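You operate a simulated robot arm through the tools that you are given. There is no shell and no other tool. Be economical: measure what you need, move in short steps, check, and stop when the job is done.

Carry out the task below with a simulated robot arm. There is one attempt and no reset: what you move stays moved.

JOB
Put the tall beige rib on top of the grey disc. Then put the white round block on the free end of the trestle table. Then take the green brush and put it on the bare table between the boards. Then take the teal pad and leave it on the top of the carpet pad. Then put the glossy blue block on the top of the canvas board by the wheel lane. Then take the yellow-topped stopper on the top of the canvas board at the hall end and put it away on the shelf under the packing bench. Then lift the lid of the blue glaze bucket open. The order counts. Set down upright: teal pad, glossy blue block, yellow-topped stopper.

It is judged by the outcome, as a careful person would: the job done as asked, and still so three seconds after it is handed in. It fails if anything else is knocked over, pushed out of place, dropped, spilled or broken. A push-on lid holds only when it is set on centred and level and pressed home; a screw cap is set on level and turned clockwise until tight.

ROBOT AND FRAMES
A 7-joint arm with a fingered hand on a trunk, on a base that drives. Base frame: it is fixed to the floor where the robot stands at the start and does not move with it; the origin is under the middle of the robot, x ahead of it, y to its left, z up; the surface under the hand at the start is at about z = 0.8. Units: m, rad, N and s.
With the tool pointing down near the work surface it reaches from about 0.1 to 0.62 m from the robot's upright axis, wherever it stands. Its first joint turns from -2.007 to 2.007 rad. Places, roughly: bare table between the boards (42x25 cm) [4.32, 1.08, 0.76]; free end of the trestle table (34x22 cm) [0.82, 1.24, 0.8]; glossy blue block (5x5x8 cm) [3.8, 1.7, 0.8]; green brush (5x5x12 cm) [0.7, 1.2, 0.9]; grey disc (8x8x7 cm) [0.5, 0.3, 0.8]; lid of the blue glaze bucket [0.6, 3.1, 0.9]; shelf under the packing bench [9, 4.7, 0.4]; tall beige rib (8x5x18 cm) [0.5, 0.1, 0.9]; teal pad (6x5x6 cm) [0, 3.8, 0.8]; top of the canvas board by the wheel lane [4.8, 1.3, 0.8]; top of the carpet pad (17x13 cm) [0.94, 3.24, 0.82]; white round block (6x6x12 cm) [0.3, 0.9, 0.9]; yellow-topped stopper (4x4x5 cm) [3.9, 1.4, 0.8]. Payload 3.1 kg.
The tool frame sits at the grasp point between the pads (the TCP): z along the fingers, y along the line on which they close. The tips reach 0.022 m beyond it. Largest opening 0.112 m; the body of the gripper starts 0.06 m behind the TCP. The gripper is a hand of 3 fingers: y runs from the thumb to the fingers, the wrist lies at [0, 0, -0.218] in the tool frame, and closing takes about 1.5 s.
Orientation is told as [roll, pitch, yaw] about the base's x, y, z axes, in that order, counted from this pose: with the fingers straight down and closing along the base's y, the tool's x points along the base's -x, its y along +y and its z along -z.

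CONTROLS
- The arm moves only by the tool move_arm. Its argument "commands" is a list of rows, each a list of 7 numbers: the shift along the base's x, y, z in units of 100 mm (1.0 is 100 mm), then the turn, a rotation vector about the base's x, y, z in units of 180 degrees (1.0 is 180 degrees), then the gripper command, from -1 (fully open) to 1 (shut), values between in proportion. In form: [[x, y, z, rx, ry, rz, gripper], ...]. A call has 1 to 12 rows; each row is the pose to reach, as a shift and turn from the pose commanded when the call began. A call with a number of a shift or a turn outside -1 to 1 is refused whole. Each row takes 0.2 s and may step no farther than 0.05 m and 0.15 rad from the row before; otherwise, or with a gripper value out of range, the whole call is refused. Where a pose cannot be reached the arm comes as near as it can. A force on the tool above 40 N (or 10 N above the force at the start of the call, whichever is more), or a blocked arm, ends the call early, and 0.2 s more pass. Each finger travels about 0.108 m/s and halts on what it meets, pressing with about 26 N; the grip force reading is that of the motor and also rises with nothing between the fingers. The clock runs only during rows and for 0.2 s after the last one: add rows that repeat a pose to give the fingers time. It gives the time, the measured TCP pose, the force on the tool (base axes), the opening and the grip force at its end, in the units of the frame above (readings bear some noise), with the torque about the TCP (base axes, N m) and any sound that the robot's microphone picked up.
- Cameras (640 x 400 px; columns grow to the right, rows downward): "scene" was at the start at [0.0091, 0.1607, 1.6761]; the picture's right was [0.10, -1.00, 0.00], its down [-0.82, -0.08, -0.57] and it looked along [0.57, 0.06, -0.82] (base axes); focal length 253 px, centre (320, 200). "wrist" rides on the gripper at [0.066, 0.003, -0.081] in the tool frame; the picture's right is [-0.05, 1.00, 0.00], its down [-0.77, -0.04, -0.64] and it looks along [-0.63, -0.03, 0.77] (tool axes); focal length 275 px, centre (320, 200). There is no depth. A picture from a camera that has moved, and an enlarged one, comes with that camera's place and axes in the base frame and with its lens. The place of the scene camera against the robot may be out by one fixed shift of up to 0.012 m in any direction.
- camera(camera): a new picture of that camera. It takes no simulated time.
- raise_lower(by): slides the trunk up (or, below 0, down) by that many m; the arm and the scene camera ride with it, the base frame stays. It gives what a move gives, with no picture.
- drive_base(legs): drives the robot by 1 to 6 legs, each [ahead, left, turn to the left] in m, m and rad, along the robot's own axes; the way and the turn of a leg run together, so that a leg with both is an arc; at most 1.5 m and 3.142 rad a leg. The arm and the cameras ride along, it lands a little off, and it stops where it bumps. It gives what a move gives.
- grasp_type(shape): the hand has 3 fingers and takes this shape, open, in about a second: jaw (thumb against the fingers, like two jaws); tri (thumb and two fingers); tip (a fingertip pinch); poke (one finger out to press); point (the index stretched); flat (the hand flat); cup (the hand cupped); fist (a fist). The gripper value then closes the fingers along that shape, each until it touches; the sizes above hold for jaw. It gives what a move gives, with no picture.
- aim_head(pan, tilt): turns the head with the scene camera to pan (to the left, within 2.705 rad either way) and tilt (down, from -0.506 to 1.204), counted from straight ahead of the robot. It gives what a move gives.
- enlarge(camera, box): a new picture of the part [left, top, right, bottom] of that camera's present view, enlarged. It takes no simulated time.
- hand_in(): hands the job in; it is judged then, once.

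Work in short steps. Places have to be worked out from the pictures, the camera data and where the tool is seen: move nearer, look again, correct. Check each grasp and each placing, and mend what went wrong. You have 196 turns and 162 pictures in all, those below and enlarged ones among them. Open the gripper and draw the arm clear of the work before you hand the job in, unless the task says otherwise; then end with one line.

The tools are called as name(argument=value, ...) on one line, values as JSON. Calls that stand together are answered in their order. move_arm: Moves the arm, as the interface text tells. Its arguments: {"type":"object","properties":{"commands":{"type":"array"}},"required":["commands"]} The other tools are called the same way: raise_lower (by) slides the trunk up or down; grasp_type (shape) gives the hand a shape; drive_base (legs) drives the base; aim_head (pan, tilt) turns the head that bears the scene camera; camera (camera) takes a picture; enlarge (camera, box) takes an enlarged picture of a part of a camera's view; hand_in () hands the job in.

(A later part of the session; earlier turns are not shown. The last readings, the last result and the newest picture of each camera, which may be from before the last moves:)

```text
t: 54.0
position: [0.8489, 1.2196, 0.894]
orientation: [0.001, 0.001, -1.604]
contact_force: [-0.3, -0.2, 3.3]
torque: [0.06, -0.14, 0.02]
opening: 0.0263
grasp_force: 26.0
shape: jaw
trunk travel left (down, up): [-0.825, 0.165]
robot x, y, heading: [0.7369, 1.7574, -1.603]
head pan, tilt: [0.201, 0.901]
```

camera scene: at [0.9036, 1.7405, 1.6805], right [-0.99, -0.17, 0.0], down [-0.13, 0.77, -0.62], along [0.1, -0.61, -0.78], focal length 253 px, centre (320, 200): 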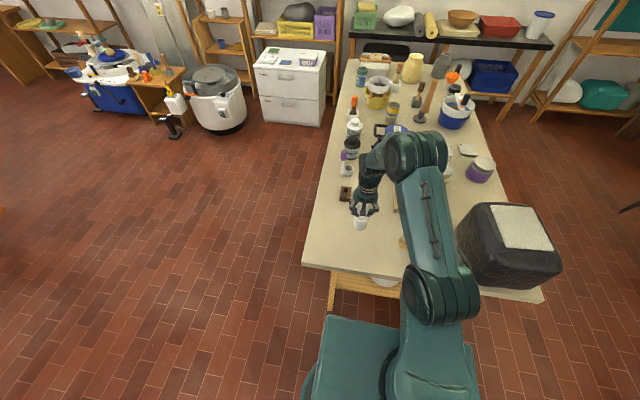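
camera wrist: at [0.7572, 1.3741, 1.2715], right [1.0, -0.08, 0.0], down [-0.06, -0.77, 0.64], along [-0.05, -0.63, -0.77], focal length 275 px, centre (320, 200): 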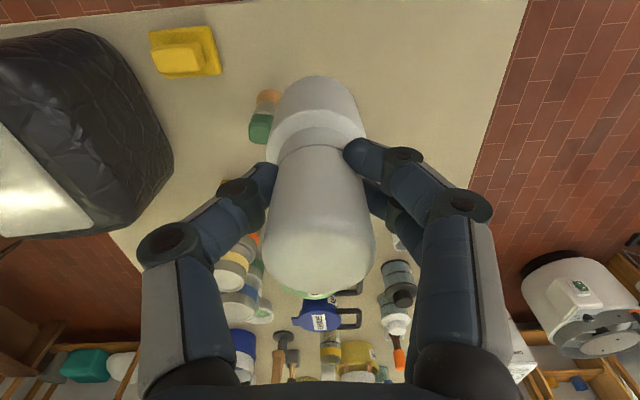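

Contact made at the expected height. I release to a moderate opening and rise.

move_arm(commands=[[0, 0, 0, 0, 0, 0, 0.3], [0, 0, 0, 0, 0, 0, 0], [0, 0, 0, 0, 0, 0, -0.5], [0, 0, 0, 0, 0, 0, -0.8], [0, 0, 0, 0, 0, 0, -0.8], [0, 0, 0.4, 0, 0, 0, -0.8], [0, 0, 0.8, 0, 0, 0, -0.8], [0, 0, 1.0, 0, 0, 0, -0.8]])

move_arm(commands=[[0, 0, 0.4, 0, 0, 0, -0.8], [-0.3, 0, 0.8, 0, 0, 0, -0.8], [-0.7, 0, 1.0, 0, 0, 0, -0.8]])

camera(camera="wrist")

camera(camera="scene")

```text
t: 55.8
position: [0.8482, 1.2206, 0.9924]
orientation: [-0.001, -0.001, -1.604]
contact_force: [0.2, 0.5, 0.0]
torque: [-0.04, 0.01, -0.01]
opening: 0.1006
grasp_force: 0.1
shape: jaw
trunk travel left (down, up): [-0.825, 0.165]
robot x, y, heading: [0.7384, 1.7566, -1.595]
head pan, tilt: [0.201, 0.901]
```

```text
t: 56.6
position: [0.7785, 1.2203, 1.0928]
orientation: [-0.001, 0.002, -1.602]
contact_force: [0.1, 0.0, -0.1]
torque: [-0.02, 0.03, -0.02]
opening: 0.1004
grasp_force: 0.0
shape: jaw
trunk travel left (down, up): [-0.825, 0.165]
robot x, y, heading: [0.7399, 1.7616, -1.609]
head pan, tilt: [0.201, 0.901]
```

```text
128 pictures are left
camera wrist: at [0.7831, 1.287, 1.1715], right [1.0, -0.08, 0.0], down [-0.06, -0.77, 0.64], along [-0.05, -0.63, -0.77], focal length 275 px, centre (320, 200)
```

wrist: 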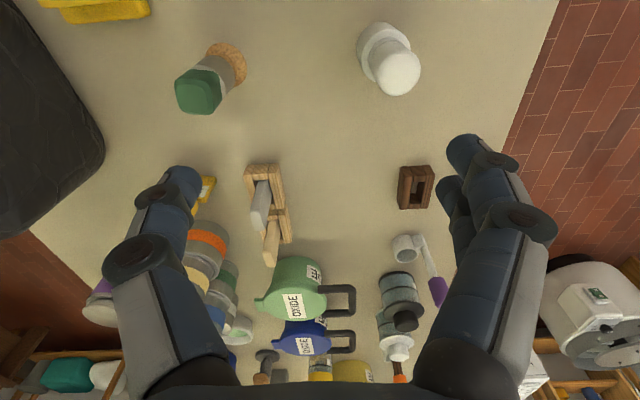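

```text
127 pictures are left
camera scene: at [0.9015, 1.7414, 1.6807], right [-0.99, -0.17, 0.0], down [-0.13, 0.77, -0.62], along [0.1, -0.61, -0.78], focal length 253 px, centre (320, 200)
```

scene: 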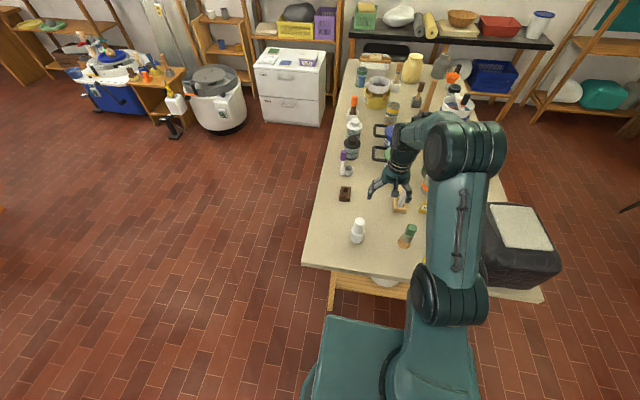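

The white block stands well. Brush at about (0.664, 1.215): I move above it and look.

move_arm(commands=[[-0.4, 0, 0, 0, 0, 0, -0.8], [-0.8, -0.05, 0, 0, 0, 0, -0.8], [-1.0, -0.05, 0, 0, 0, 0, -0.8], [-1.0, -0.05, -0.3, 0, 0, 0, -0.8]])

move_arm(commands=[[-0.14, 0, -0.3, 0, 0, 0, -0.8]])

camera(camera="wrist")

```text
t: 57.6
position: [0.6773, 1.2124, 1.0616]
orientation: [-0.001, 0.002, -1.602]
contact_force: [0.4, 0.2, -0.4]
torque: [0.02, 0.01, 0.0]
opening: 0.1005
grasp_force: 0.0
shape: jaw
trunk travel left (down, up): [-0.825, 0.165]
robot x, y, heading: [0.7383, 1.7646, -1.604]
head pan, tilt: [0.201, 0.901]
```

```text
t: 58.0
position: [0.664, 1.2132, 1.0289]
orientation: [0.001, 0.001, -1.604]
contact_force: [-0.4, 0.2, -0.2]
torque: [0.02, 0.01, 0.01]
opening: 0.1007
grasp_force: 0.1
shape: jaw
trunk travel left (down, up): [-0.825, 0.165]
robot x, y, heading: [0.7412, 1.7609, -1.608]
head pan, tilt: [0.201, 0.901]
```

```text
126 pictures are left
camera wrist: at [0.6694, 1.2803, 1.1109], right [1.0, -0.08, 0.0], down [-0.06, -0.77, 0.63], along [-0.05, -0.63, -0.77], focal length 275 px, centre (320, 200)
```

wrist: 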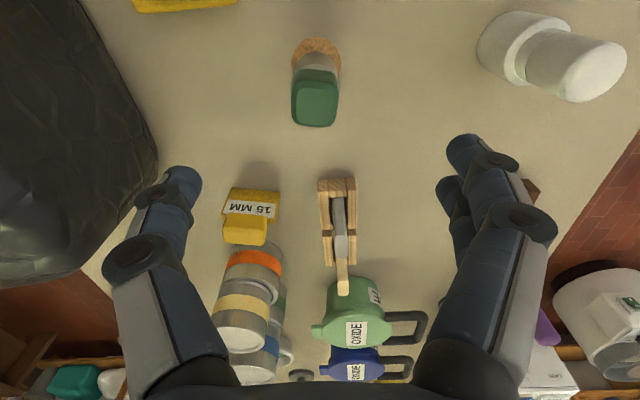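

Well aligned (top at (0.659, 1.211)). I descend to z≈0.885 and close.

move_arm(commands=[[-0.04, -0.02, -0.4, 0, 0, 0, -0.8], [-0.04, -0.02, -0.8, 0, 0, 0, -0.8], [-0.04, -0.02, -1.0, 0, 0, 0, -0.8]])

move_arm(commands=[[0, 0, -0.44, 0, 0, 0, -0.8], [0, 0, -0.44, 0, 0, 0, -0.3], [0, 0, -0.44, 0, 0, 0, 0.3], [0, 0, -0.44, 0, 0, 0, 1], [0, 0, -0.44, 0, 0, 0, 1], [0, 0, -0.44, 0, 0, 0, 1], [0, 0, -0.44, 0, 0, 0, 1]])

camera(camera="wrist")

```text
t: 58.8
position: [0.6604, 1.2149, 0.9331]
orientation: [-0.003, 0.001, -1.604]
contact_force: [0.2, 0.1, 0.0]
torque: [0.04, 0.01, 0.0]
opening: 0.1008
grasp_force: 0.0
shape: jaw
trunk travel left (down, up): [-0.825, 0.165]
robot x, y, heading: [0.7365, 1.7645, -1.599]
head pan, tilt: [0.201, 0.901]
```

```text
t: 60.4
position: [0.6591, 1.2151, 0.8907]
orientation: [-0.003, 0.001, -1.604]
contact_force: [0.3, 0.1, -0.4]
torque: [0.01, -0.02, -0.02]
opening: 0.0278
grasp_force: 25.9
shape: jaw
trunk travel left (down, up): [-0.825, 0.165]
robot x, y, heading: [0.7367, 1.7611, -1.606]
head pan, tilt: [0.201, 0.901]
```

```text
125 pictures are left
camera wrist: at [0.6651, 1.2811, 0.9702], right [1.0, -0.08, 0.0], down [-0.06, -0.77, 0.64], along [-0.05, -0.63, -0.77], focal length 275 px, centre (320, 200)
```

wrist: 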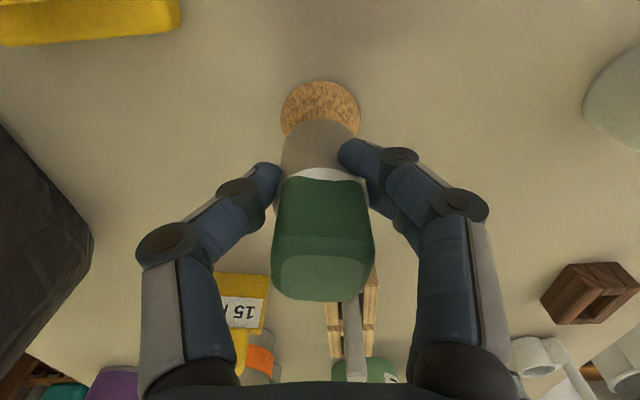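

Gripped. I lift it high, then pan the head toward +x to see the next table.

move_arm(commands=[[0, 0, 0.3, 0, 0, 0, 1], [0, 0, 0.6, 0, 0, 0, 1], [0, 0, 1.0, 0, 0, 0, 1]])

move_arm(commands=[[0, 0, 0.4, 0, 0, 0, 1], [0, 0.3, 0.8, 0, 0, 0, 1], [0, 0.7, 1.0, 0, 0, 0, 1], [0, 1.0, 1.0, 0, 0, 0, 1]])

move_arm(commands=[[0.2, 0, 0.4, 0, 0, 0, 1], [0.4, 0, 0.8, 0, 0, 0, 1], [0.6, 0, 1.0, 0, 0, 0, 1]])

aim_head(pan=1.45, tilt=0.35)

camera(camera="scene")

camera(camera="wrist")

```text
t: 61.2
position: [0.6609, 1.2149, 0.9906]
orientation: [-0.001, 0.0, -1.604]
contact_force: [0.2, 0.5, -0.5]
torque: [0.0, 0.0, -0.03]
opening: 0.0278
grasp_force: 25.9
shape: jaw
trunk travel left (down, up): [-0.825, 0.165]
robot x, y, heading: [0.7387, 1.761, -1.604]
head pan, tilt: [0.201, 0.901]
```

```text
t: 62.2
position: [0.6609, 1.3135, 1.0881]
orientation: [0.0, 0.001, -1.604]
contact_force: [-0.9, 0.4, -0.9]
torque: [0.01, -0.02, -0.01]
opening: 0.0276
grasp_force: 25.9
shape: jaw
trunk travel left (down, up): [-0.825, 0.165]
robot x, y, heading: [0.7394, 1.762, -1.599]
head pan, tilt: [0.201, 0.901]
```

```text
t: 63.0
position: [0.7219, 1.3132, 1.1879]
orientation: [-0.002, 0.001, -1.605]
contact_force: [0.3, 0.3, 0.0]
torque: [0.03, 0.03, 0.0]
opening: 0.0272
grasp_force: 26.3
shape: jaw
trunk travel left (down, up): [-0.825, 0.165]
robot x, y, heading: [0.7381, 1.7604, -1.604]
head pan, tilt: [0.201, 0.901]
```

```text
t: 64.5
position: [0.7204, 1.3138, 1.187]
orientation: [-0.002, 0.0, -1.602]
contact_force: [-0.6, 0.2, -0.8]
torque: [0.03, -0.01, 0.02]
opening: 0.0273
grasp_force: 26.0
shape: jaw
trunk travel left (down, up): [-0.825, 0.165]
robot x, y, heading: [0.7399, 1.7607, -1.603]
head pan, tilt: [1.45, 0.351]
```

```text
124 pictures are left
camera scene: at [0.9829, 1.8013, 1.7281], right [-0.15, -0.99, 0.0], down [-0.34, 0.05, -0.94], along [0.93, -0.14, -0.34], focal length 253 px, centre (320, 200)
```

scene: 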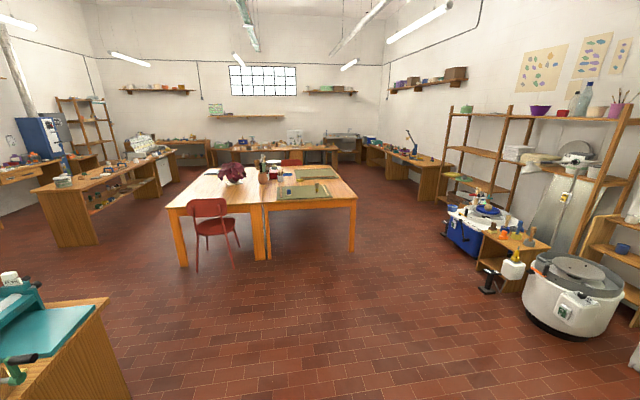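

```text
123 pictures are left
camera wrist: at [0.7253, 1.3793, 1.2677], right [1.0, -0.08, 0.0], down [-0.06, -0.77, 0.64], along [-0.05, -0.63, -0.77], focal length 275 px, centre (320, 200)
```

wrist: 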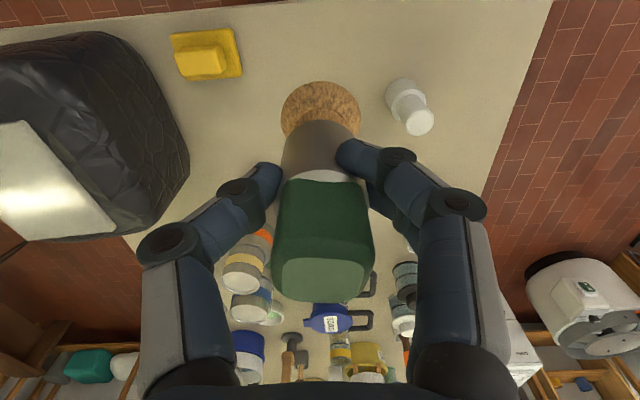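

enlarge(camera="scene", box=[150, 130, 390, 280])

```text
2.67 times, centred on (270, 205) of scene
camera zoom: at [0.9829, 1.8013, 1.7281], right [-0.15, -0.99, 0.0], down [-0.34, 0.05, -0.94], along [0.93, -0.14, -0.34], focal length 675 px, centre (453, 187)
```

zoom: 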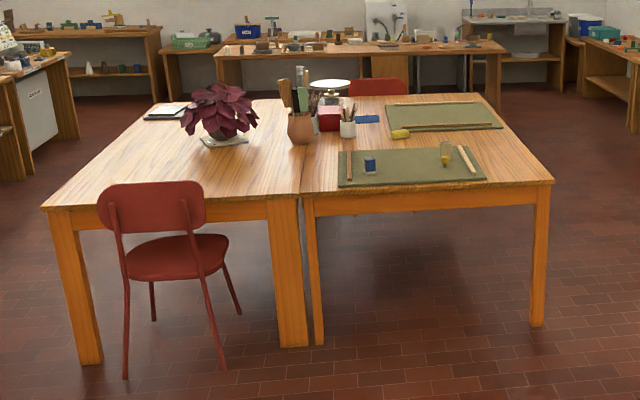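

The next table spans x≈3.63–5.4, y≥0.96, with the hall-end board (blue block, stopper) at the near end and the second board beyond. I drive there in two stages along the free right side.

drive_base(legs=[[0, 0, 1.603], [1.5, 0, 0], [0, -1.25, 0]])

```text
t: 81.5
position: [2.6457, 0.474, 1.189]
orientation: [-0.001, 0.001, -0.036]
contact_force: [0.1, 0.2, -0.9]
torque: [0.0, 0.05, 0.0]
opening: 0.0272
grasp_force: 26.6
shape: jaw
trunk travel left (down, up): [-0.825, 0.165]
robot x, y, heading: [2.1974, 0.4925, -0.039]
head pan, tilt: [1.45, 0.351]
```

Looking ahead along the lane before continuing.

aim_head(pan=0.2, tilt=0.5)

camera(camera="scene")

```text
t: 83.0
position: [2.645, 0.475, 1.1878]
orientation: [0.0, 0.0, -0.035]
contact_force: [0.7, 0.4, -0.5]
torque: [-0.02, 0.04, 0.01]
opening: 0.0271
grasp_force: 26.3
shape: jaw
trunk travel left (down, up): [-0.825, 0.165]
robot x, y, heading: [2.1964, 0.495, -0.038]
head pan, tilt: [0.201, 0.499]
```

```text
121 pictures are left
camera scene: at [2.2313, 0.665, 1.7144], right [0.16, -0.99, 0.0], down [-0.47, -0.08, -0.88], along [0.87, 0.14, -0.48], focal length 253 px, centre (320, 200)
```

scene: 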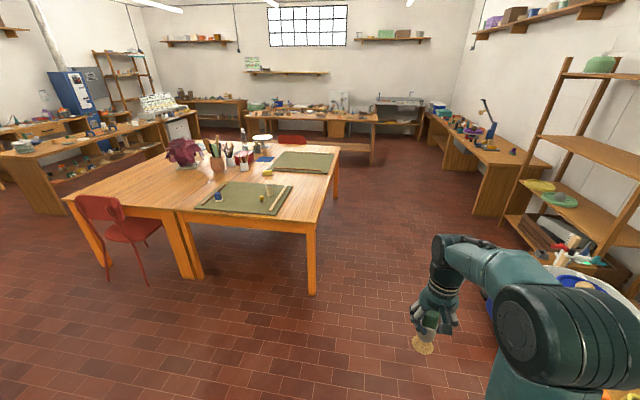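

The lane is clear. Continue to (4.32, 0.5) and turn to face the table.

drive_base(legs=[[0, 0, 0.038], [1.5, 0, 0], [0.62, 0, 0], [0, 0, 1.571]])

aim_head(pan=0.15, tilt=0.85)

camera(camera="scene")

camera(camera="wrist")

```text
t: 97.6
position: [4.2888, 0.9623, 1.1876]
orientation: [-0.004, 0.0, 1.586]
contact_force: [-0.5, 0.1, 0.0]
torque: [-0.01, -0.01, 0.0]
opening: 0.0268
grasp_force: 25.6
shape: jaw
trunk travel left (down, up): [-0.825, 0.165]
robot x, y, heading: [4.296, 0.5176, 1.591]
head pan, tilt: [0.201, 0.499]
```

```text
t: 98.4
position: [4.2887, 0.9629, 1.1876]
orientation: [-0.002, 0.001, 1.589]
contact_force: [0.1, 0.5, -0.9]
torque: [0.0, -0.02, -0.01]
opening: 0.027
grasp_force: 26.6
shape: jaw
trunk travel left (down, up): [-0.825, 0.165]
robot x, y, heading: [4.2942, 0.5156, 1.592]
head pan, tilt: [0.15, 0.85]
```

```text
120 pictures are left
camera scene: at [4.1254, 0.53, 1.6845], right [0.99, 0.17, 0.0], down [0.13, -0.74, -0.66], along [-0.11, 0.65, -0.75], focal length 253 px, centre (320, 200)
```

scene: 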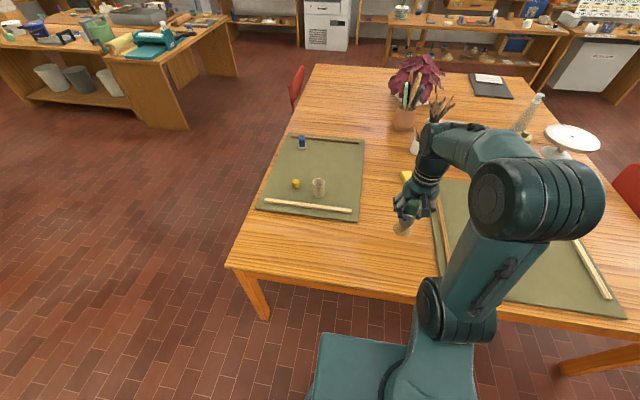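

```text
119 pictures are left
camera wrist: at [4.2865, 0.8965, 1.2678], right [-1.0, 0.03, 0.0], down [0.02, 0.77, 0.64], along [0.02, 0.64, -0.77], focal length 275 px, centre (320, 200)
```

wrist: 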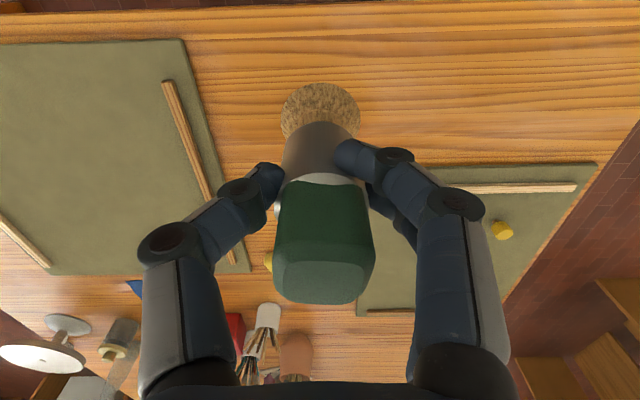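

The bare strip runs x≈4.09–4.51. I place the brush at (4.30, 1.09): moving forward then down.

move_arm(commands=[[0.05, 0.4, 0, 0, 0, 0, 1], [0.1, 0.8, -0.2, 0, 0, 0, 1], [0.12, 1.0, -0.6, 0, 0, 0, 1], [0.12, 1.0, -1.0, 0, 0, 0, 1]])

move_arm(commands=[[0, 0.25, -0.2, 0, 0, 0, 1], [0, 0.25, -0.6, 0, 0, 0, 1], [0, 0.25, -1.0, 0, 0, 0, 1]])

move_arm(commands=[[0, 0, -0.4, 0, 0, 0, 1], [0, 0, -0.8, 0, 0, 0, 1], [0, 0, -1.0, 0, 0, 0, 1]])

camera(camera="scene")

```text
t: 99.4
position: [4.3011, 1.0662, 1.0864]
orientation: [-0.003, 0.0, 1.587]
contact_force: [0.3, -0.8, -0.2]
torque: [-0.01, 0.03, -0.01]
opening: 0.0263
grasp_force: 25.8
shape: jaw
trunk travel left (down, up): [-0.825, 0.165]
robot x, y, heading: [4.2943, 0.5175, 1.582]
head pan, tilt: [0.15, 0.85]
```

```text
t: 100.2
position: [4.299, 1.0888, 0.9843]
orientation: [-0.002, 0.002, 1.586]
contact_force: [-0.1, 0.3, 0.0]
torque: [0.02, 0.02, 0.01]
opening: 0.0251
grasp_force: 25.5
shape: jaw
trunk travel left (down, up): [-0.825, 0.165]
robot x, y, heading: [4.29, 0.5162, 1.589]
head pan, tilt: [0.15, 0.85]
```

```text
t: 101.0
position: [4.3018, 1.0883, 0.8853]
orientation: [-0.002, 0.0, 1.587]
contact_force: [0.3, -0.8, -0.5]
torque: [-0.02, 0.03, 0.01]
opening: 0.0252
grasp_force: 26.1
shape: jaw
trunk travel left (down, up): [-0.825, 0.165]
robot x, y, heading: [4.294, 0.5109, 1.59]
head pan, tilt: [0.15, 0.85]
```

```text
118 pictures are left
camera scene: at [4.1254, 0.5301, 1.6845], right [0.99, 0.17, 0.0], down [0.13, -0.74, -0.66], along [-0.11, 0.65, -0.75], focal length 253 px, centre (320, 200)
```

scene: 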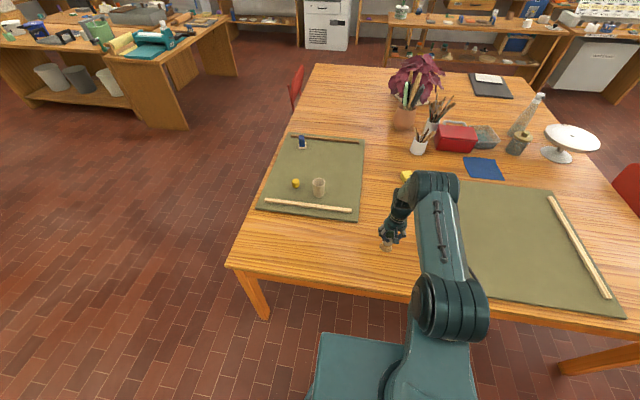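

The opening shrank slightly (0.0278→0.0252), so I check with the wrist camera whether the brush slipped.

camera(camera="wrist")

```text
117 pictures are left
camera wrist: at [4.299, 1.022, 0.9657], right [-1.0, 0.03, 0.0], down [0.02, 0.77, 0.64], along [0.02, 0.64, -0.77], focal length 275 px, centre (320, 200)
```

wrist: 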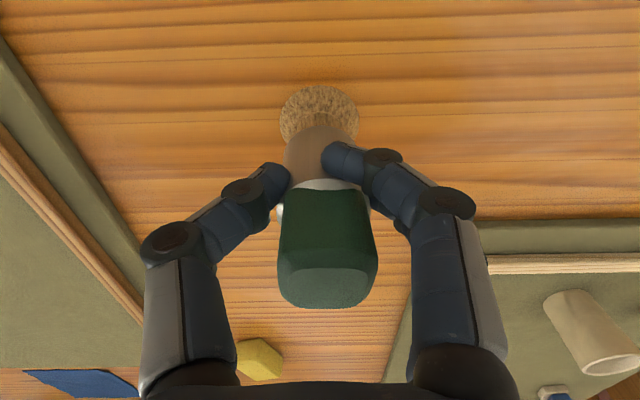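

A slip of only a few mm, still upright. I lower until contact.

move_arm(commands=[[0, 0, -0.12, 0, 0, 0, 1], [0, 0, -0.2, 0, 0, 0, 1], [0, 0, -0.24, 0, 0, 0, 1], [0, 0, -0.27, 0, 0, 0, 1], [0, 0, -0.3, 0, 0, 0, 1]])

```text
t: 102.2
position: [4.3003, 1.0876, 0.8568]
orientation: [-0.002, -0.001, 1.59]
contact_force: [-0.7, 0.4, -0.8]
torque: [-0.03, 0.0, 0.01]
opening: 0.025
grasp_force: 25.9
shape: jaw
trunk travel left (down, up): [-0.825, 0.165]
robot x, y, heading: [4.2957, 0.5165, 1.587]
head pan, tilt: [0.15, 0.85]
```

move_arm(commands=[[0, 0, -0.02, 0, 0, 0, 1], [0, 0, -0.04, 0, 0, 0, 1], [0, 0, -0.06, 0, 0, 0, 1], [0, 0, -0.08, 0, 0, 0, 1], [0, 0, -0.1, 0, 0, 0, 1]])

camera(camera="wrist")

```text
t: 103.4
position: [4.3001, 1.0891, 0.8469]
orientation: [-0.002, 0.0, 1.587]
contact_force: [0.2, 0.2, -0.8]
torque: [-0.02, -0.01, 0.0]
opening: 0.0254
grasp_force: 26.2
shape: jaw
trunk travel left (down, up): [-0.825, 0.165]
robot x, y, heading: [4.2913, 0.5156, 1.589]
head pan, tilt: [0.15, 0.85]
```

```text
116 pictures are left
camera wrist: at [4.2986, 1.0219, 0.9274], right [-1.0, 0.03, 0.0], down [0.02, 0.77, 0.64], along [0.02, 0.64, -0.77], focal length 275 px, centre (320, 200)
```

wrist: 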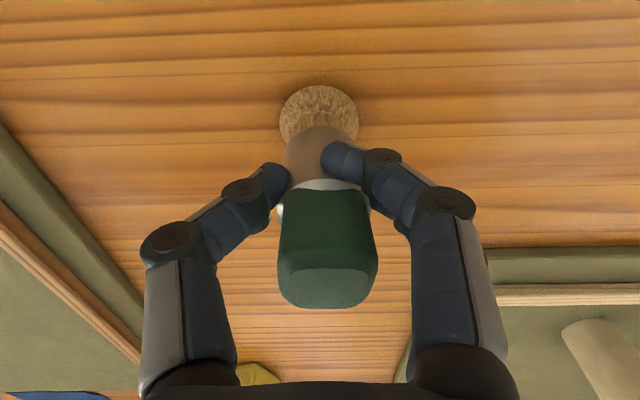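

Still no contact; continue in 2–3 mm steps.

move_arm(commands=[[0, 0, -0.03, 0, 0, 0, 1], [0, 0, -0.05, 0, 0, 0, 1], [0, 0, -0.07, 0, 0, 0, 1], [0, 0, -0.09, 0, 0, 0, 1], [0, 0, -0.11, 0, 0, 0, 1]])

```text
t: 104.6
position: [4.3012, 1.0853, 0.8375]
orientation: [0.0, -0.001, 1.587]
contact_force: [2.3, -3.3, 13.9]
torque: [0.0, 0.03, -0.01]
opening: 0.0255
grasp_force: 25.9
shape: jaw
trunk travel left (down, up): [-0.825, 0.165]
robot x, y, heading: [4.2929, 0.5176, 1.59]
head pan, tilt: [0.15, 0.85]
```

Contact (14 N). I back up 1 mm and release gently, then check.

move_arm(commands=[[0, 0, 0.02, 0, 0, 0, 1], [0, 0, 0.02, 0, 0, 0, 0.5], [0, 0, 0.02, 0, 0, 0, 0.2], [0, 0, 0.02, 0, 0, 0, -0.2], [0, 0, 0.02, 0, 0, 0, -0.7], [0, 0, 0.02, 0, 0, 0, -1], [0, 0, 0.02, 0, 0, 0, -1]])

camera(camera="wrist")

```text
t: 106.2
position: [4.3011, 1.0871, 0.8392]
orientation: [-0.003, 0.001, 1.588]
contact_force: [0.7, 0.5, 0.6]
torque: [-0.01, 0.0, 0.02]
opening: 0.1119
grasp_force: 0.0
shape: jaw
trunk travel left (down, up): [-0.825, 0.165]
robot x, y, heading: [4.2963, 0.5181, 1.592]
head pan, tilt: [0.15, 0.85]
```

```text
115 pictures are left
camera wrist: at [4.2981, 1.0213, 0.9183], right [-1.0, 0.03, 0.0], down [0.02, 0.77, 0.64], along [0.02, 0.64, -0.77], focal length 275 px, centre (320, 200)
```

wrist: 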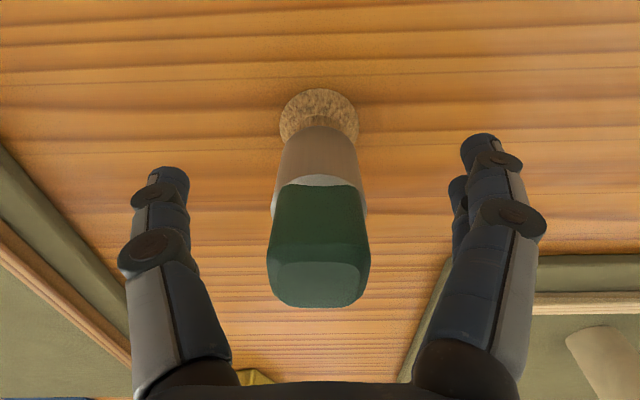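

The brush stands upright on the bare strip. I rise, tuck the arm, and drive back to the bench with the carpet pad.

move_arm(commands=[[0, 0, 0.4, 0, 0, 0, -1], [0, 0, 0.8, 0, 0, 0, -1], [0, 0, 1.0, 0, 0, 0, -1]])

move_arm(commands=[[0, 0, 0.4, 0, 0, 0, -1], [0, 0, 0.8, 0, 0, 0, -1], [0, 0, 1.0, 0, 0, 0, -1]])

move_arm(commands=[[0, -0.3, 0.4, 0, 0, 0, -1], [0, -0.6, 0.8, 0, 0, 0, -1], [0, -1.0, 1.0, 0, 0, 0, -1]])

camera(camera="scene")

drive_base(legs=[[0, 1.5, 0], [0, 0.6, 0], [1.5, 0, 0], [0, 1.3, 0]])

aim_head(pan=0.3, tilt=0.7)

camera(camera="scene")

```text
t: 107.0
position: [4.2998, 1.0876, 0.9372]
orientation: [0.0, -0.001, 1.589]
contact_force: [0.2, 0.5, 0.2]
torque: [-0.02, -0.04, 0.04]
opening: 0.1118
grasp_force: 0.1
shape: jaw
trunk travel left (down, up): [-0.825, 0.165]
robot x, y, heading: [4.2958, 0.5126, 1.588]
head pan, tilt: [0.15, 0.85]
```

```text
t: 107.8
position: [4.3006, 1.0894, 1.0397]
orientation: [-0.002, -0.001, 1.587]
contact_force: [0.5, -0.1, 0.4]
torque: [-0.01, -0.03, -0.01]
opening: 0.112
grasp_force: 0.0
shape: jaw
trunk travel left (down, up): [-0.825, 0.165]
robot x, y, heading: [4.291, 0.5164, 1.586]
head pan, tilt: [0.15, 0.85]
```

```text
t: 108.6
position: [4.3, 0.9848, 1.1387]
orientation: [-0.001, -0.001, 1.59]
contact_force: [0.0, 0.6, 0.6]
torque: [0.05, 0.02, 0.01]
opening: 0.1117
grasp_force: 0.0
shape: jaw
trunk travel left (down, up): [-0.825, 0.165]
robot x, y, heading: [4.2923, 0.5149, 1.593]
head pan, tilt: [0.15, 0.85]
```

```text
114 pictures are left
camera scene: at [4.1258, 0.5271, 1.6845], right [0.99, 0.17, 0.0], down [0.13, -0.74, -0.66], along [-0.11, 0.65, -0.75], focal length 253 px, centre (320, 200)
```

scene: 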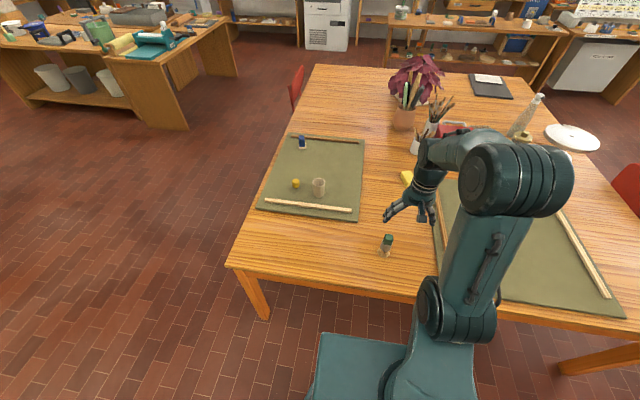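

```text
t: 132.1
position: [0.9582, 2.4997, 1.1384]
orientation: [-0.002, 0.002, 1.568]
contact_force: [0.1, -0.8, -1.0]
torque: [0.02, 0.0, 0.0]
opening: 0.1121
grasp_force: 0.0
shape: jaw
trunk travel left (down, up): [-0.825, 0.165]
robot x, y, heading: [0.9427, 2.0316, 1.575]
head pan, tilt: [0.15, 0.85]
```

```text
t: 132.8
position: [0.9589, 2.4995, 1.138]
orientation: [-0.002, 0.001, 1.57]
contact_force: [0.0, -0.4, -0.7]
torque: [0.03, 0.02, -0.03]
opening: 0.112
grasp_force: 0.0
shape: jaw
trunk travel left (down, up): [-0.825, 0.165]
robot x, y, heading: [0.9459, 2.0312, 1.57]
head pan, tilt: [0.3, 0.7]
```

```text
113 pictures are left
camera scene: at [0.7616, 2.051, 1.6967], right [0.96, 0.29, 0.0], down [0.19, -0.62, -0.76], along [-0.22, 0.73, -0.64], focal length 253 px, centre (320, 200)
```

scene: 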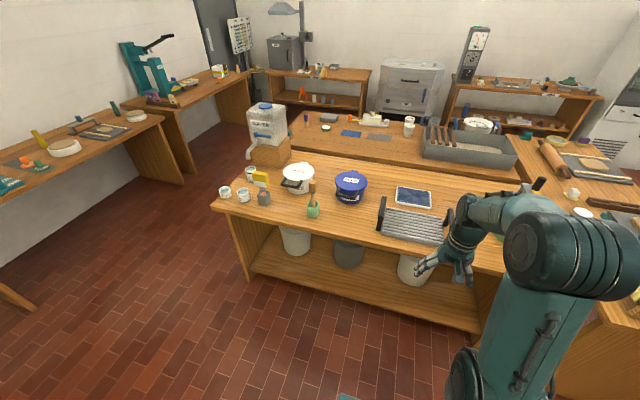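

The blue bucket is at about (0.61, 3.12), the carpet pad at about (0.94, 3.22). The teal pad should be on the rear bench near px (292,131); I enlarge.

enlarge(camera="scene", box=[240, 90, 440, 215])

```text
3.20 times, centred on (340, 152) of scene
camera zoom: at [0.7616, 2.051, 1.6967], right [0.96, 0.29, 0.0], down [0.19, -0.62, -0.76], along [-0.22, 0.73, -0.64], focal length 810 px, centre (256, 352)
```

zoom: 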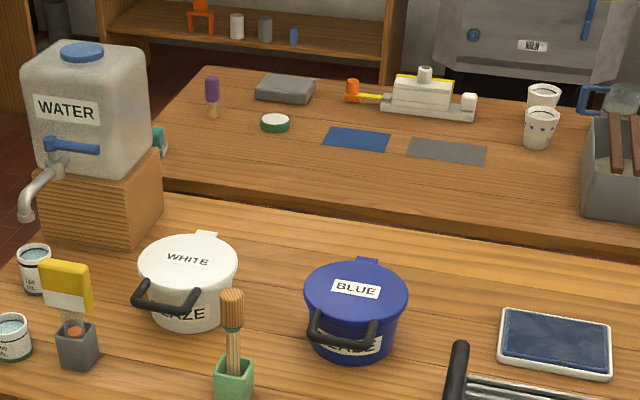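

The teal object peeks out behind the water jug at about (0, 3.74) on the rear bench. I'll approach from its left end: drive to (-0.57, 3.65) and face +x.

drive_base(legs=[[0, 1.5, 0], [1.5, 0, 0], [0.15, 0, 0], [0, 0, -1.571]])

aim_head(pan=0.1, tilt=0.85)

camera(camera="scene")

camera(camera="wrist")

```text
t: 152.1
position: [-0.0934, 3.6686, 1.1379]
orientation: [-0.001, -0.002, 0.002]
contact_force: [-0.1, 0.4, -0.9]
torque: [0.02, 0.01, 0.02]
opening: 0.1117
grasp_force: 0.0
shape: jaw
trunk travel left (down, up): [-0.825, 0.165]
robot x, y, heading: [-0.5643, 3.6798, 0.005]
head pan, tilt: [0.3, 0.7]
```

```text
t: 152.9
position: [-0.0928, 3.6688, 1.1376]
orientation: [-0.001, 0.0, 0.004]
contact_force: [-0.2, 0.3, -0.1]
torque: [-0.03, 0.0, 0.03]
opening: 0.112
grasp_force: 0.0
shape: jaw
trunk travel left (down, up): [-0.825, 0.165]
robot x, y, heading: [-0.5662, 3.6842, 0.004]
head pan, tilt: [0.099, 0.85]
```

```text
111 pictures are left
camera scene: at [-0.5503, 3.8437, 1.6845], right [0.1, -0.99, 0.0], down [-0.75, -0.08, -0.66], along [0.66, 0.07, -0.75], focal length 253 px, centre (320, 200)
```

scene: 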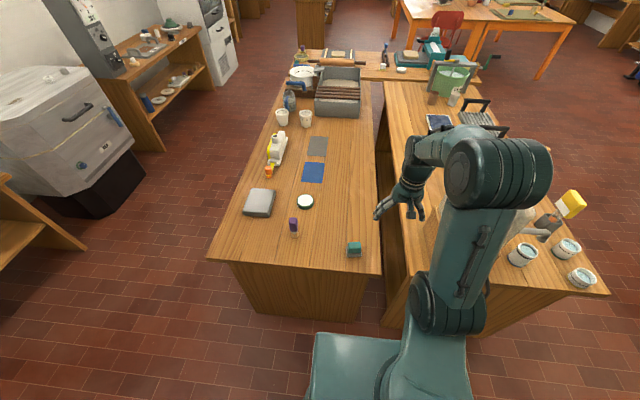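

```text
110 pictures are left
camera wrist: at [-0.16, 3.6716, 1.2184], right [0.04, 1.0, 0.0], down [0.77, -0.03, 0.64], along [0.64, -0.03, -0.77], focal length 275 px, centre (320, 200)
```

wrist: 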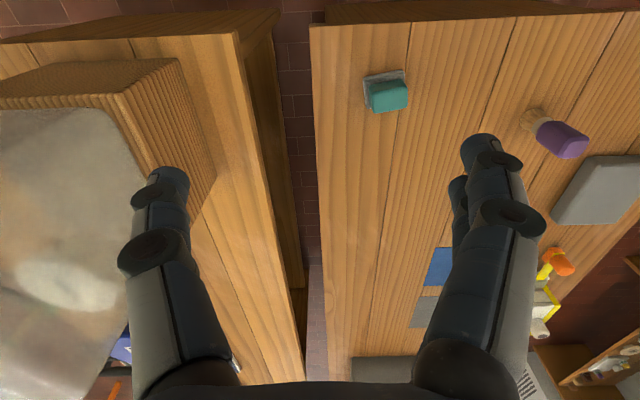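

Teal pad is at about (-0.03, 3.756). I enlarge both views for its orientation and edges.

enlarge(camera="wrist", box=[330, 50, 450, 125])

move_arm(commands=[[0.3, 0.4, 0, 0, 0, 0, -0.9], [0.63, 0.87, 0, 0, 0, 0, -0.9], [0.63, 0.87, -0.4, 0, 0, 0, -0.9], [0.63, 0.87, -0.8, 0, 0, 0, -0.9], [0.63, 0.87, -1.0, 0, 0, 0, -0.9]])

camera(camera="wrist")

camera(camera="scene")

```text
5.33 times, centred on (390, 88) of wrist
camera zoom: at [-0.16, 3.6716, 1.2184], right [0.04, 1.0, 0.0], down [0.77, -0.03, 0.64], along [0.64, -0.03, -0.77], focal length 1468 px, centre (-53, 800)
```

zoom: 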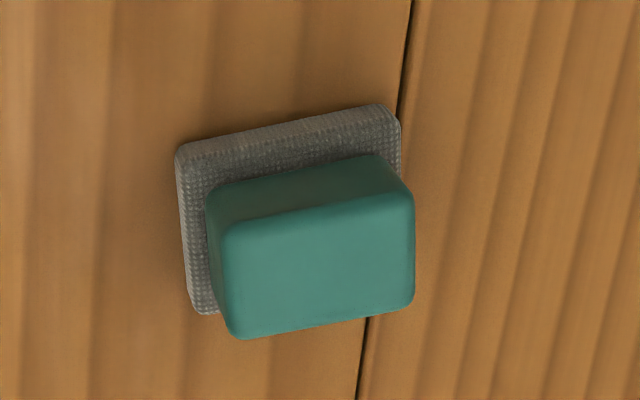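

```text
refused: row 2 steps farther than a row can; nothing moved
```

```text
108 pictures are left
camera wrist: at [-0.16, 3.6716, 1.2184], right [0.04, 1.0, 0.0], down [0.77, -0.03, 0.64], along [0.64, -0.03, -0.77], focal length 275 px, centre (320, 200)
```

wrist: 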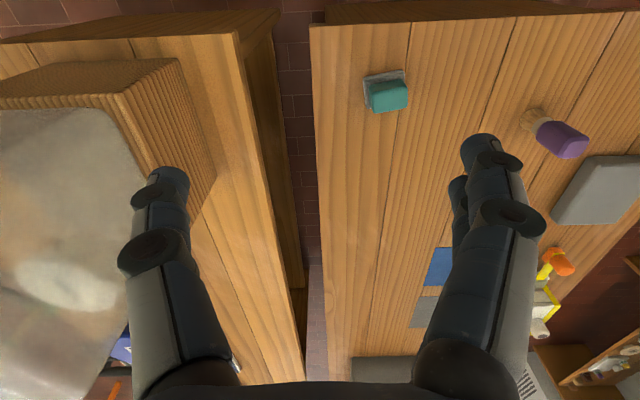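

```text
107 pictures are left
camera scene: at [-0.5503, 3.8437, 1.6845], right [0.1, -0.99, 0.0], down [-0.75, -0.08, -0.66], along [0.66, 0.07, -0.75], focal length 253 px, centre (320, 200)
```

scene: 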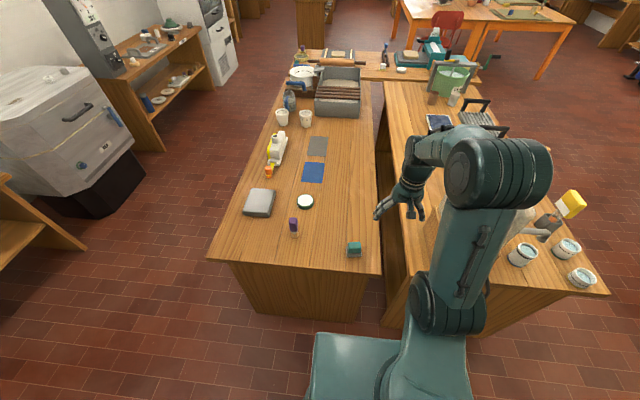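

The pad (teal block on a felt base) is rotated about +0.2 rad. I move above it, turning the hand to match, in legal steps.

move_arm(commands=[[0.25, 0.35, 0, 0, 0, 0.032, -1], [0.5, 0.7, 0, 0, 0, 0.064, -1], [0.63, 0.87, -0.2, 0, 0, 0.064, -1], [0.63, 0.87, -0.6, 0, 0, 0.064, -1], [0.63, 0.87, -1.0, 0, 0, 0.064, -1]])

camera(camera="wrist")

```text
t: 154.1
position: [-0.0316, 3.7568, 1.0373]
orientation: [-0.003, 0.001, 0.205]
contact_force: [-0.3, 0.0, -0.1]
torque: [-0.01, 0.0, 0.03]
opening: 0.1118
grasp_force: 0.0
shape: jaw
trunk travel left (down, up): [-0.825, 0.165]
robot x, y, heading: [-0.5602, 3.686, 0.001]
head pan, tilt: [0.099, 0.85]
```

```text
106 pictures are left
camera wrist: at [-0.0969, 3.7466, 1.118], right [-0.16, 0.99, 0.0], down [0.76, 0.12, 0.64], along [0.63, 0.1, -0.77], focal length 275 px, centre (320, 200)
```

wrist: 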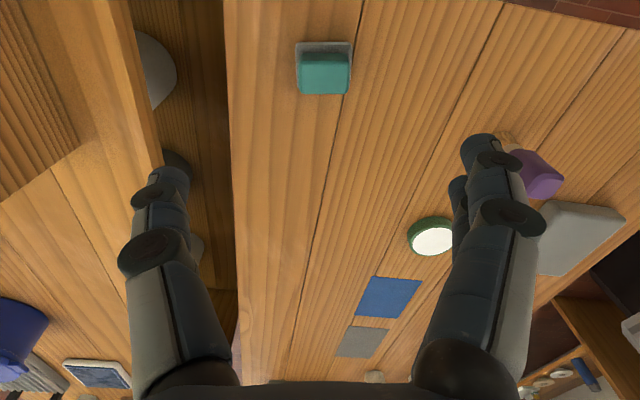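

Aligned. Descending to z≈0.84 over (-0.029, 3.762).

move_arm(commands=[[0.02, 0.05, -0.4, 0, 0, 0, -1], [0.02, 0.05, -0.8, 0, 0, 0, -1], [0.02, 0.05, -1.0, 0, 0, 0, -1]])

move_arm(commands=[[0, 0, -0.4, 0, 0, 0, -1], [0, 0, -0.75, 0, 0, 0, -1], [0, 0, -0.95, 0, 0, 0, -1], [0, 0, -0.95, 0, 0, 0, -1]])

camera(camera="wrist")

```text
t: 154.9
position: [-0.0291, 3.7599, 0.9365]
orientation: [-0.001, 0.0, 0.207]
contact_force: [1.1, 0.0, -0.1]
torque: [0.0, -0.02, -0.01]
opening: 0.1118
grasp_force: 0.0
shape: jaw
trunk travel left (down, up): [-0.825, 0.165]
robot x, y, heading: [-0.568, 3.6848, 0.004]
head pan, tilt: [0.099, 0.85]
```

```text
t: 155.9
position: [-0.0295, 3.7595, 0.8437]
orientation: [-0.003, -0.001, 0.206]
contact_force: [0.1, 0.6, -0.2]
torque: [0.01, 0.01, -0.01]
opening: 0.1119
grasp_force: 0.0
shape: jaw
trunk travel left (down, up): [-0.825, 0.165]
robot x, y, heading: [-0.5655, 3.6801, 0.002]
head pan, tilt: [0.099, 0.85]
```

```text
105 pictures are left
camera wrist: at [-0.0942, 3.7489, 0.9233], right [-0.16, 0.99, 0.0], down [0.76, 0.12, 0.64], along [0.63, 0.1, -0.77], focal length 275 px, centre (320, 200)
```

wrist: 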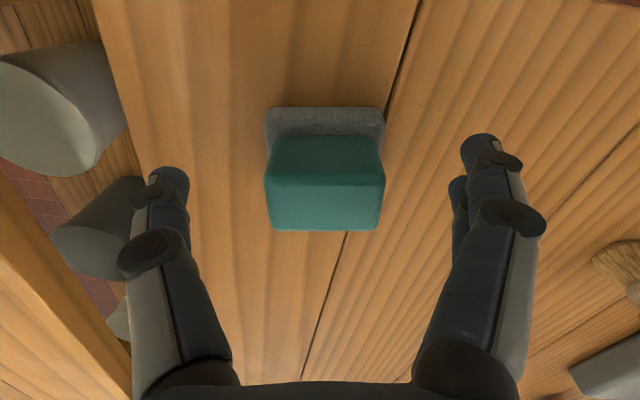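

The pad is centred between the fingers. Close.

move_arm(commands=[[0, 0, 0, 0, 0, 0, -0.4], [0, 0, 0, 0, 0, 0, 0.1], [0, 0, 0, 0, 0, 0, 0.6], [0, 0, 0, 0, 0, 0, 1], [0, 0, 0, 0, 0, 0, 1], [0, 0, 0, 0, 0, 0, 1], [0, 0, 0, 0, 0, 0, 1]])

move_arm(commands=[[0, 0, 0.2, 0, 0, 0, 1], [0, 0, 0.6, 0, 0, 0, 1], [0, 0, 1.0, 0, 0, 0, 1]])

camera(camera="wrist")

```text
t: 157.5
position: [-0.0289, 3.7579, 0.8433]
orientation: [-0.003, 0.0, 0.208]
contact_force: [-0.1, -0.9, 0.8]
torque: [0.01, 0.01, -0.03]
opening: 0.0349
grasp_force: 26.0
shape: jaw
trunk travel left (down, up): [-0.825, 0.165]
robot x, y, heading: [-0.5669, 3.6808, 0.003]
head pan, tilt: [0.099, 0.85]
```

```text
t: 158.3
position: [-0.0302, 3.7615, 0.9443]
orientation: [-0.001, -0.001, 0.204]
contact_force: [0.9, -0.1, 0.2]
torque: [-0.02, 0.01, -0.04]
opening: 0.0347
grasp_force: 26.0
shape: jaw
trunk travel left (down, up): [-0.825, 0.165]
robot x, y, heading: [-0.5648, 3.682, 0.003]
head pan, tilt: [0.099, 0.85]
```

```text
104 pictures are left
camera wrist: at [-0.0959, 3.7516, 1.0243], right [-0.16, 0.99, 0.0], down [0.76, 0.12, 0.64], along [0.63, 0.1, -0.77], focal length 275 px, centre (320, 200)
```

wrist: 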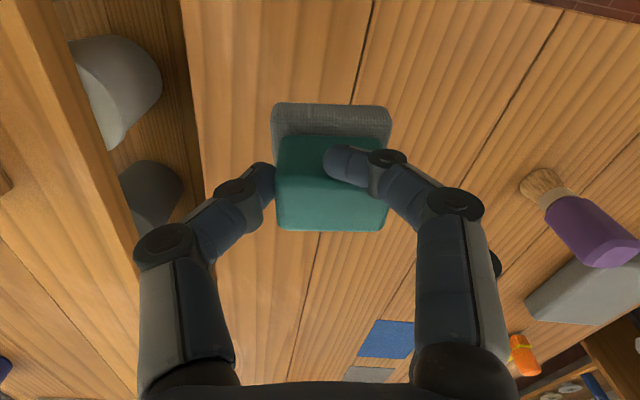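

Lifted and level, though one finger overlaps the block's near face. I raise further and check the hold from the scene camera.

move_arm(commands=[[0, 0, 0.4, 0, 0, 0, 1], [0, 0, 0.8, 0, 0, 0, 1], [0, 0, 1.0, 0, 0, 0, 1]])

move_arm(commands=[[0, -0.3, 0.4, 0, 0, 0, 1], [-0.2, -0.6, 0.8, 0, 0, 0, 1], [-0.5, -0.8, 1.0, 0, 0, 0, 1]])

enlarge(camera="scene", box=[320, 120, 480, 220])

camera(camera="wrist")

```text
t: 159.1
position: [-0.0287, 3.762, 1.0428]
orientation: [-0.003, 0.001, 0.207]
contact_force: [-1.1, 0.4, -0.5]
torque: [0.01, 0.0, 0.0]
opening: 0.0344
grasp_force: 26.0
shape: jaw
trunk travel left (down, up): [-0.825, 0.165]
robot x, y, heading: [-0.5654, 3.687, 0.002]
head pan, tilt: [0.099, 0.85]
```

```text
refused: row 2 steps farther than a row can; nothing moved
```

```text
4.00 times, centred on (400, 170) of scene
camera zoom: at [-0.5503, 3.8438, 1.6844], right [0.1, -0.99, 0.0], down [-0.75, -0.08, -0.66], along [0.66, 0.07, -0.75], focal length 1012 px, centre (0, 320)
```

zoom: 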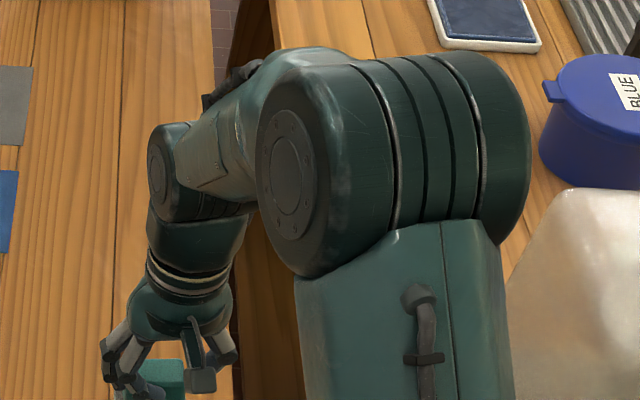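

```text
102 pictures are left
camera wrist: at [-0.0942, 3.7517, 1.123], right [-0.16, 0.99, 0.0], down [0.76, 0.12, 0.64], along [0.63, 0.1, -0.77], focal length 275 px, centre (320, 200)
```

wrist: 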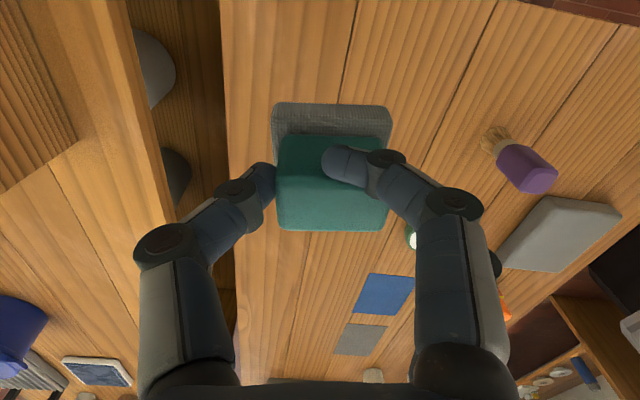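

Stable. I raise and retract a little, then drive back to face the carpet pad.

move_arm(commands=[[-0.1, -0.1, 0.4, 0, 0, 0, 1], [-0.3, -0.3, 0.7, 0, 0, 0, 1], [-0.5, -0.6, 0.9, 0, 0, 0, 1]])

drive_base(legs=[[0, 0, 1.571], [-1.5, 0, 0], [-0.15, 0, 0], [0, -1.5, 0]])

camera(camera="wrist")

```text
t: 159.9
position: [-0.0788, 3.6995, 1.1338]
orientation: [0.0, -0.001, 0.205]
contact_force: [-0.1, -0.5, 0.0]
torque: [0.02, -0.03, 0.01]
opening: 0.0341
grasp_force: 26.2
shape: jaw
trunk travel left (down, up): [-0.825, 0.165]
robot x, y, heading: [-0.5646, 3.6828, 0.005]
head pan, tilt: [0.099, 0.85]
```

```text
t: 179.0
position: [0.886, 2.5233, 1.1323]
orientation: [-0.002, 0.001, 1.778]
contact_force: [0.1, 0.0, -0.9]
torque: [-0.03, 0.02, 0.0]
opening: 0.0347
grasp_force: 26.3
shape: jaw
trunk travel left (down, up): [-0.825, 0.165]
robot x, y, heading: [0.9054, 2.0339, 1.577]
head pan, tilt: [0.099, 0.85]
```

```text
101 pictures are left
camera wrist: at [0.8955, 2.4577, 1.2121], right [-0.99, -0.16, 0.0], down [-0.12, 0.76, 0.64], along [-0.1, 0.63, -0.77], focal length 275 px, centre (320, 200)
```

wrist: 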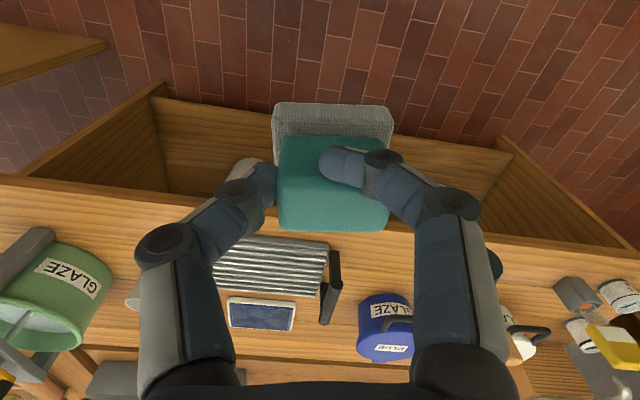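

Now drive 0.6 m closer to the bench.

drive_base(legs=[[0.6, 0, 0]])

camera(camera="wrist")

camera(camera="scene")

```text
t: 182.4
position: [0.8869, 3.1288, 1.132]
orientation: [-0.002, 0.001, 1.771]
contact_force: [0.5, 0.0, -0.2]
torque: [-0.06, -0.05, 0.03]
opening: 0.0345
grasp_force: 26.0
shape: jaw
trunk travel left (down, up): [-0.825, 0.165]
robot x, y, heading: [0.905, 2.6405, 1.57]
head pan, tilt: [0.099, 0.85]
```

```text
100 pictures are left
camera wrist: at [0.8965, 3.0635, 1.212], right [-0.99, -0.15, 0.0], down [-0.12, 0.76, 0.64], along [-0.1, 0.63, -0.77], focal length 275 px, centre (320, 200)
```

wrist: 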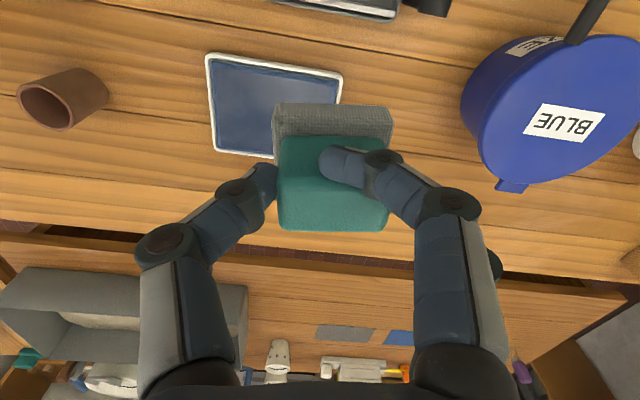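

```text
99 pictures are left
camera scene: at [0.7394, 2.6604, 1.6844], right [1.0, 0.1, 0.0], down [0.07, -0.75, -0.66], along [-0.07, 0.66, -0.75], focal length 253 px, centre (320, 200)
```

scene: 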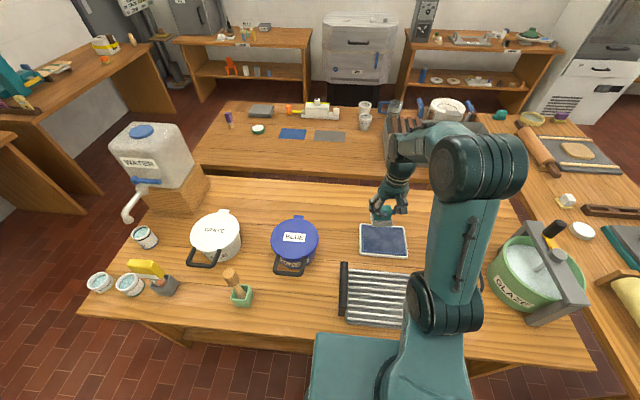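

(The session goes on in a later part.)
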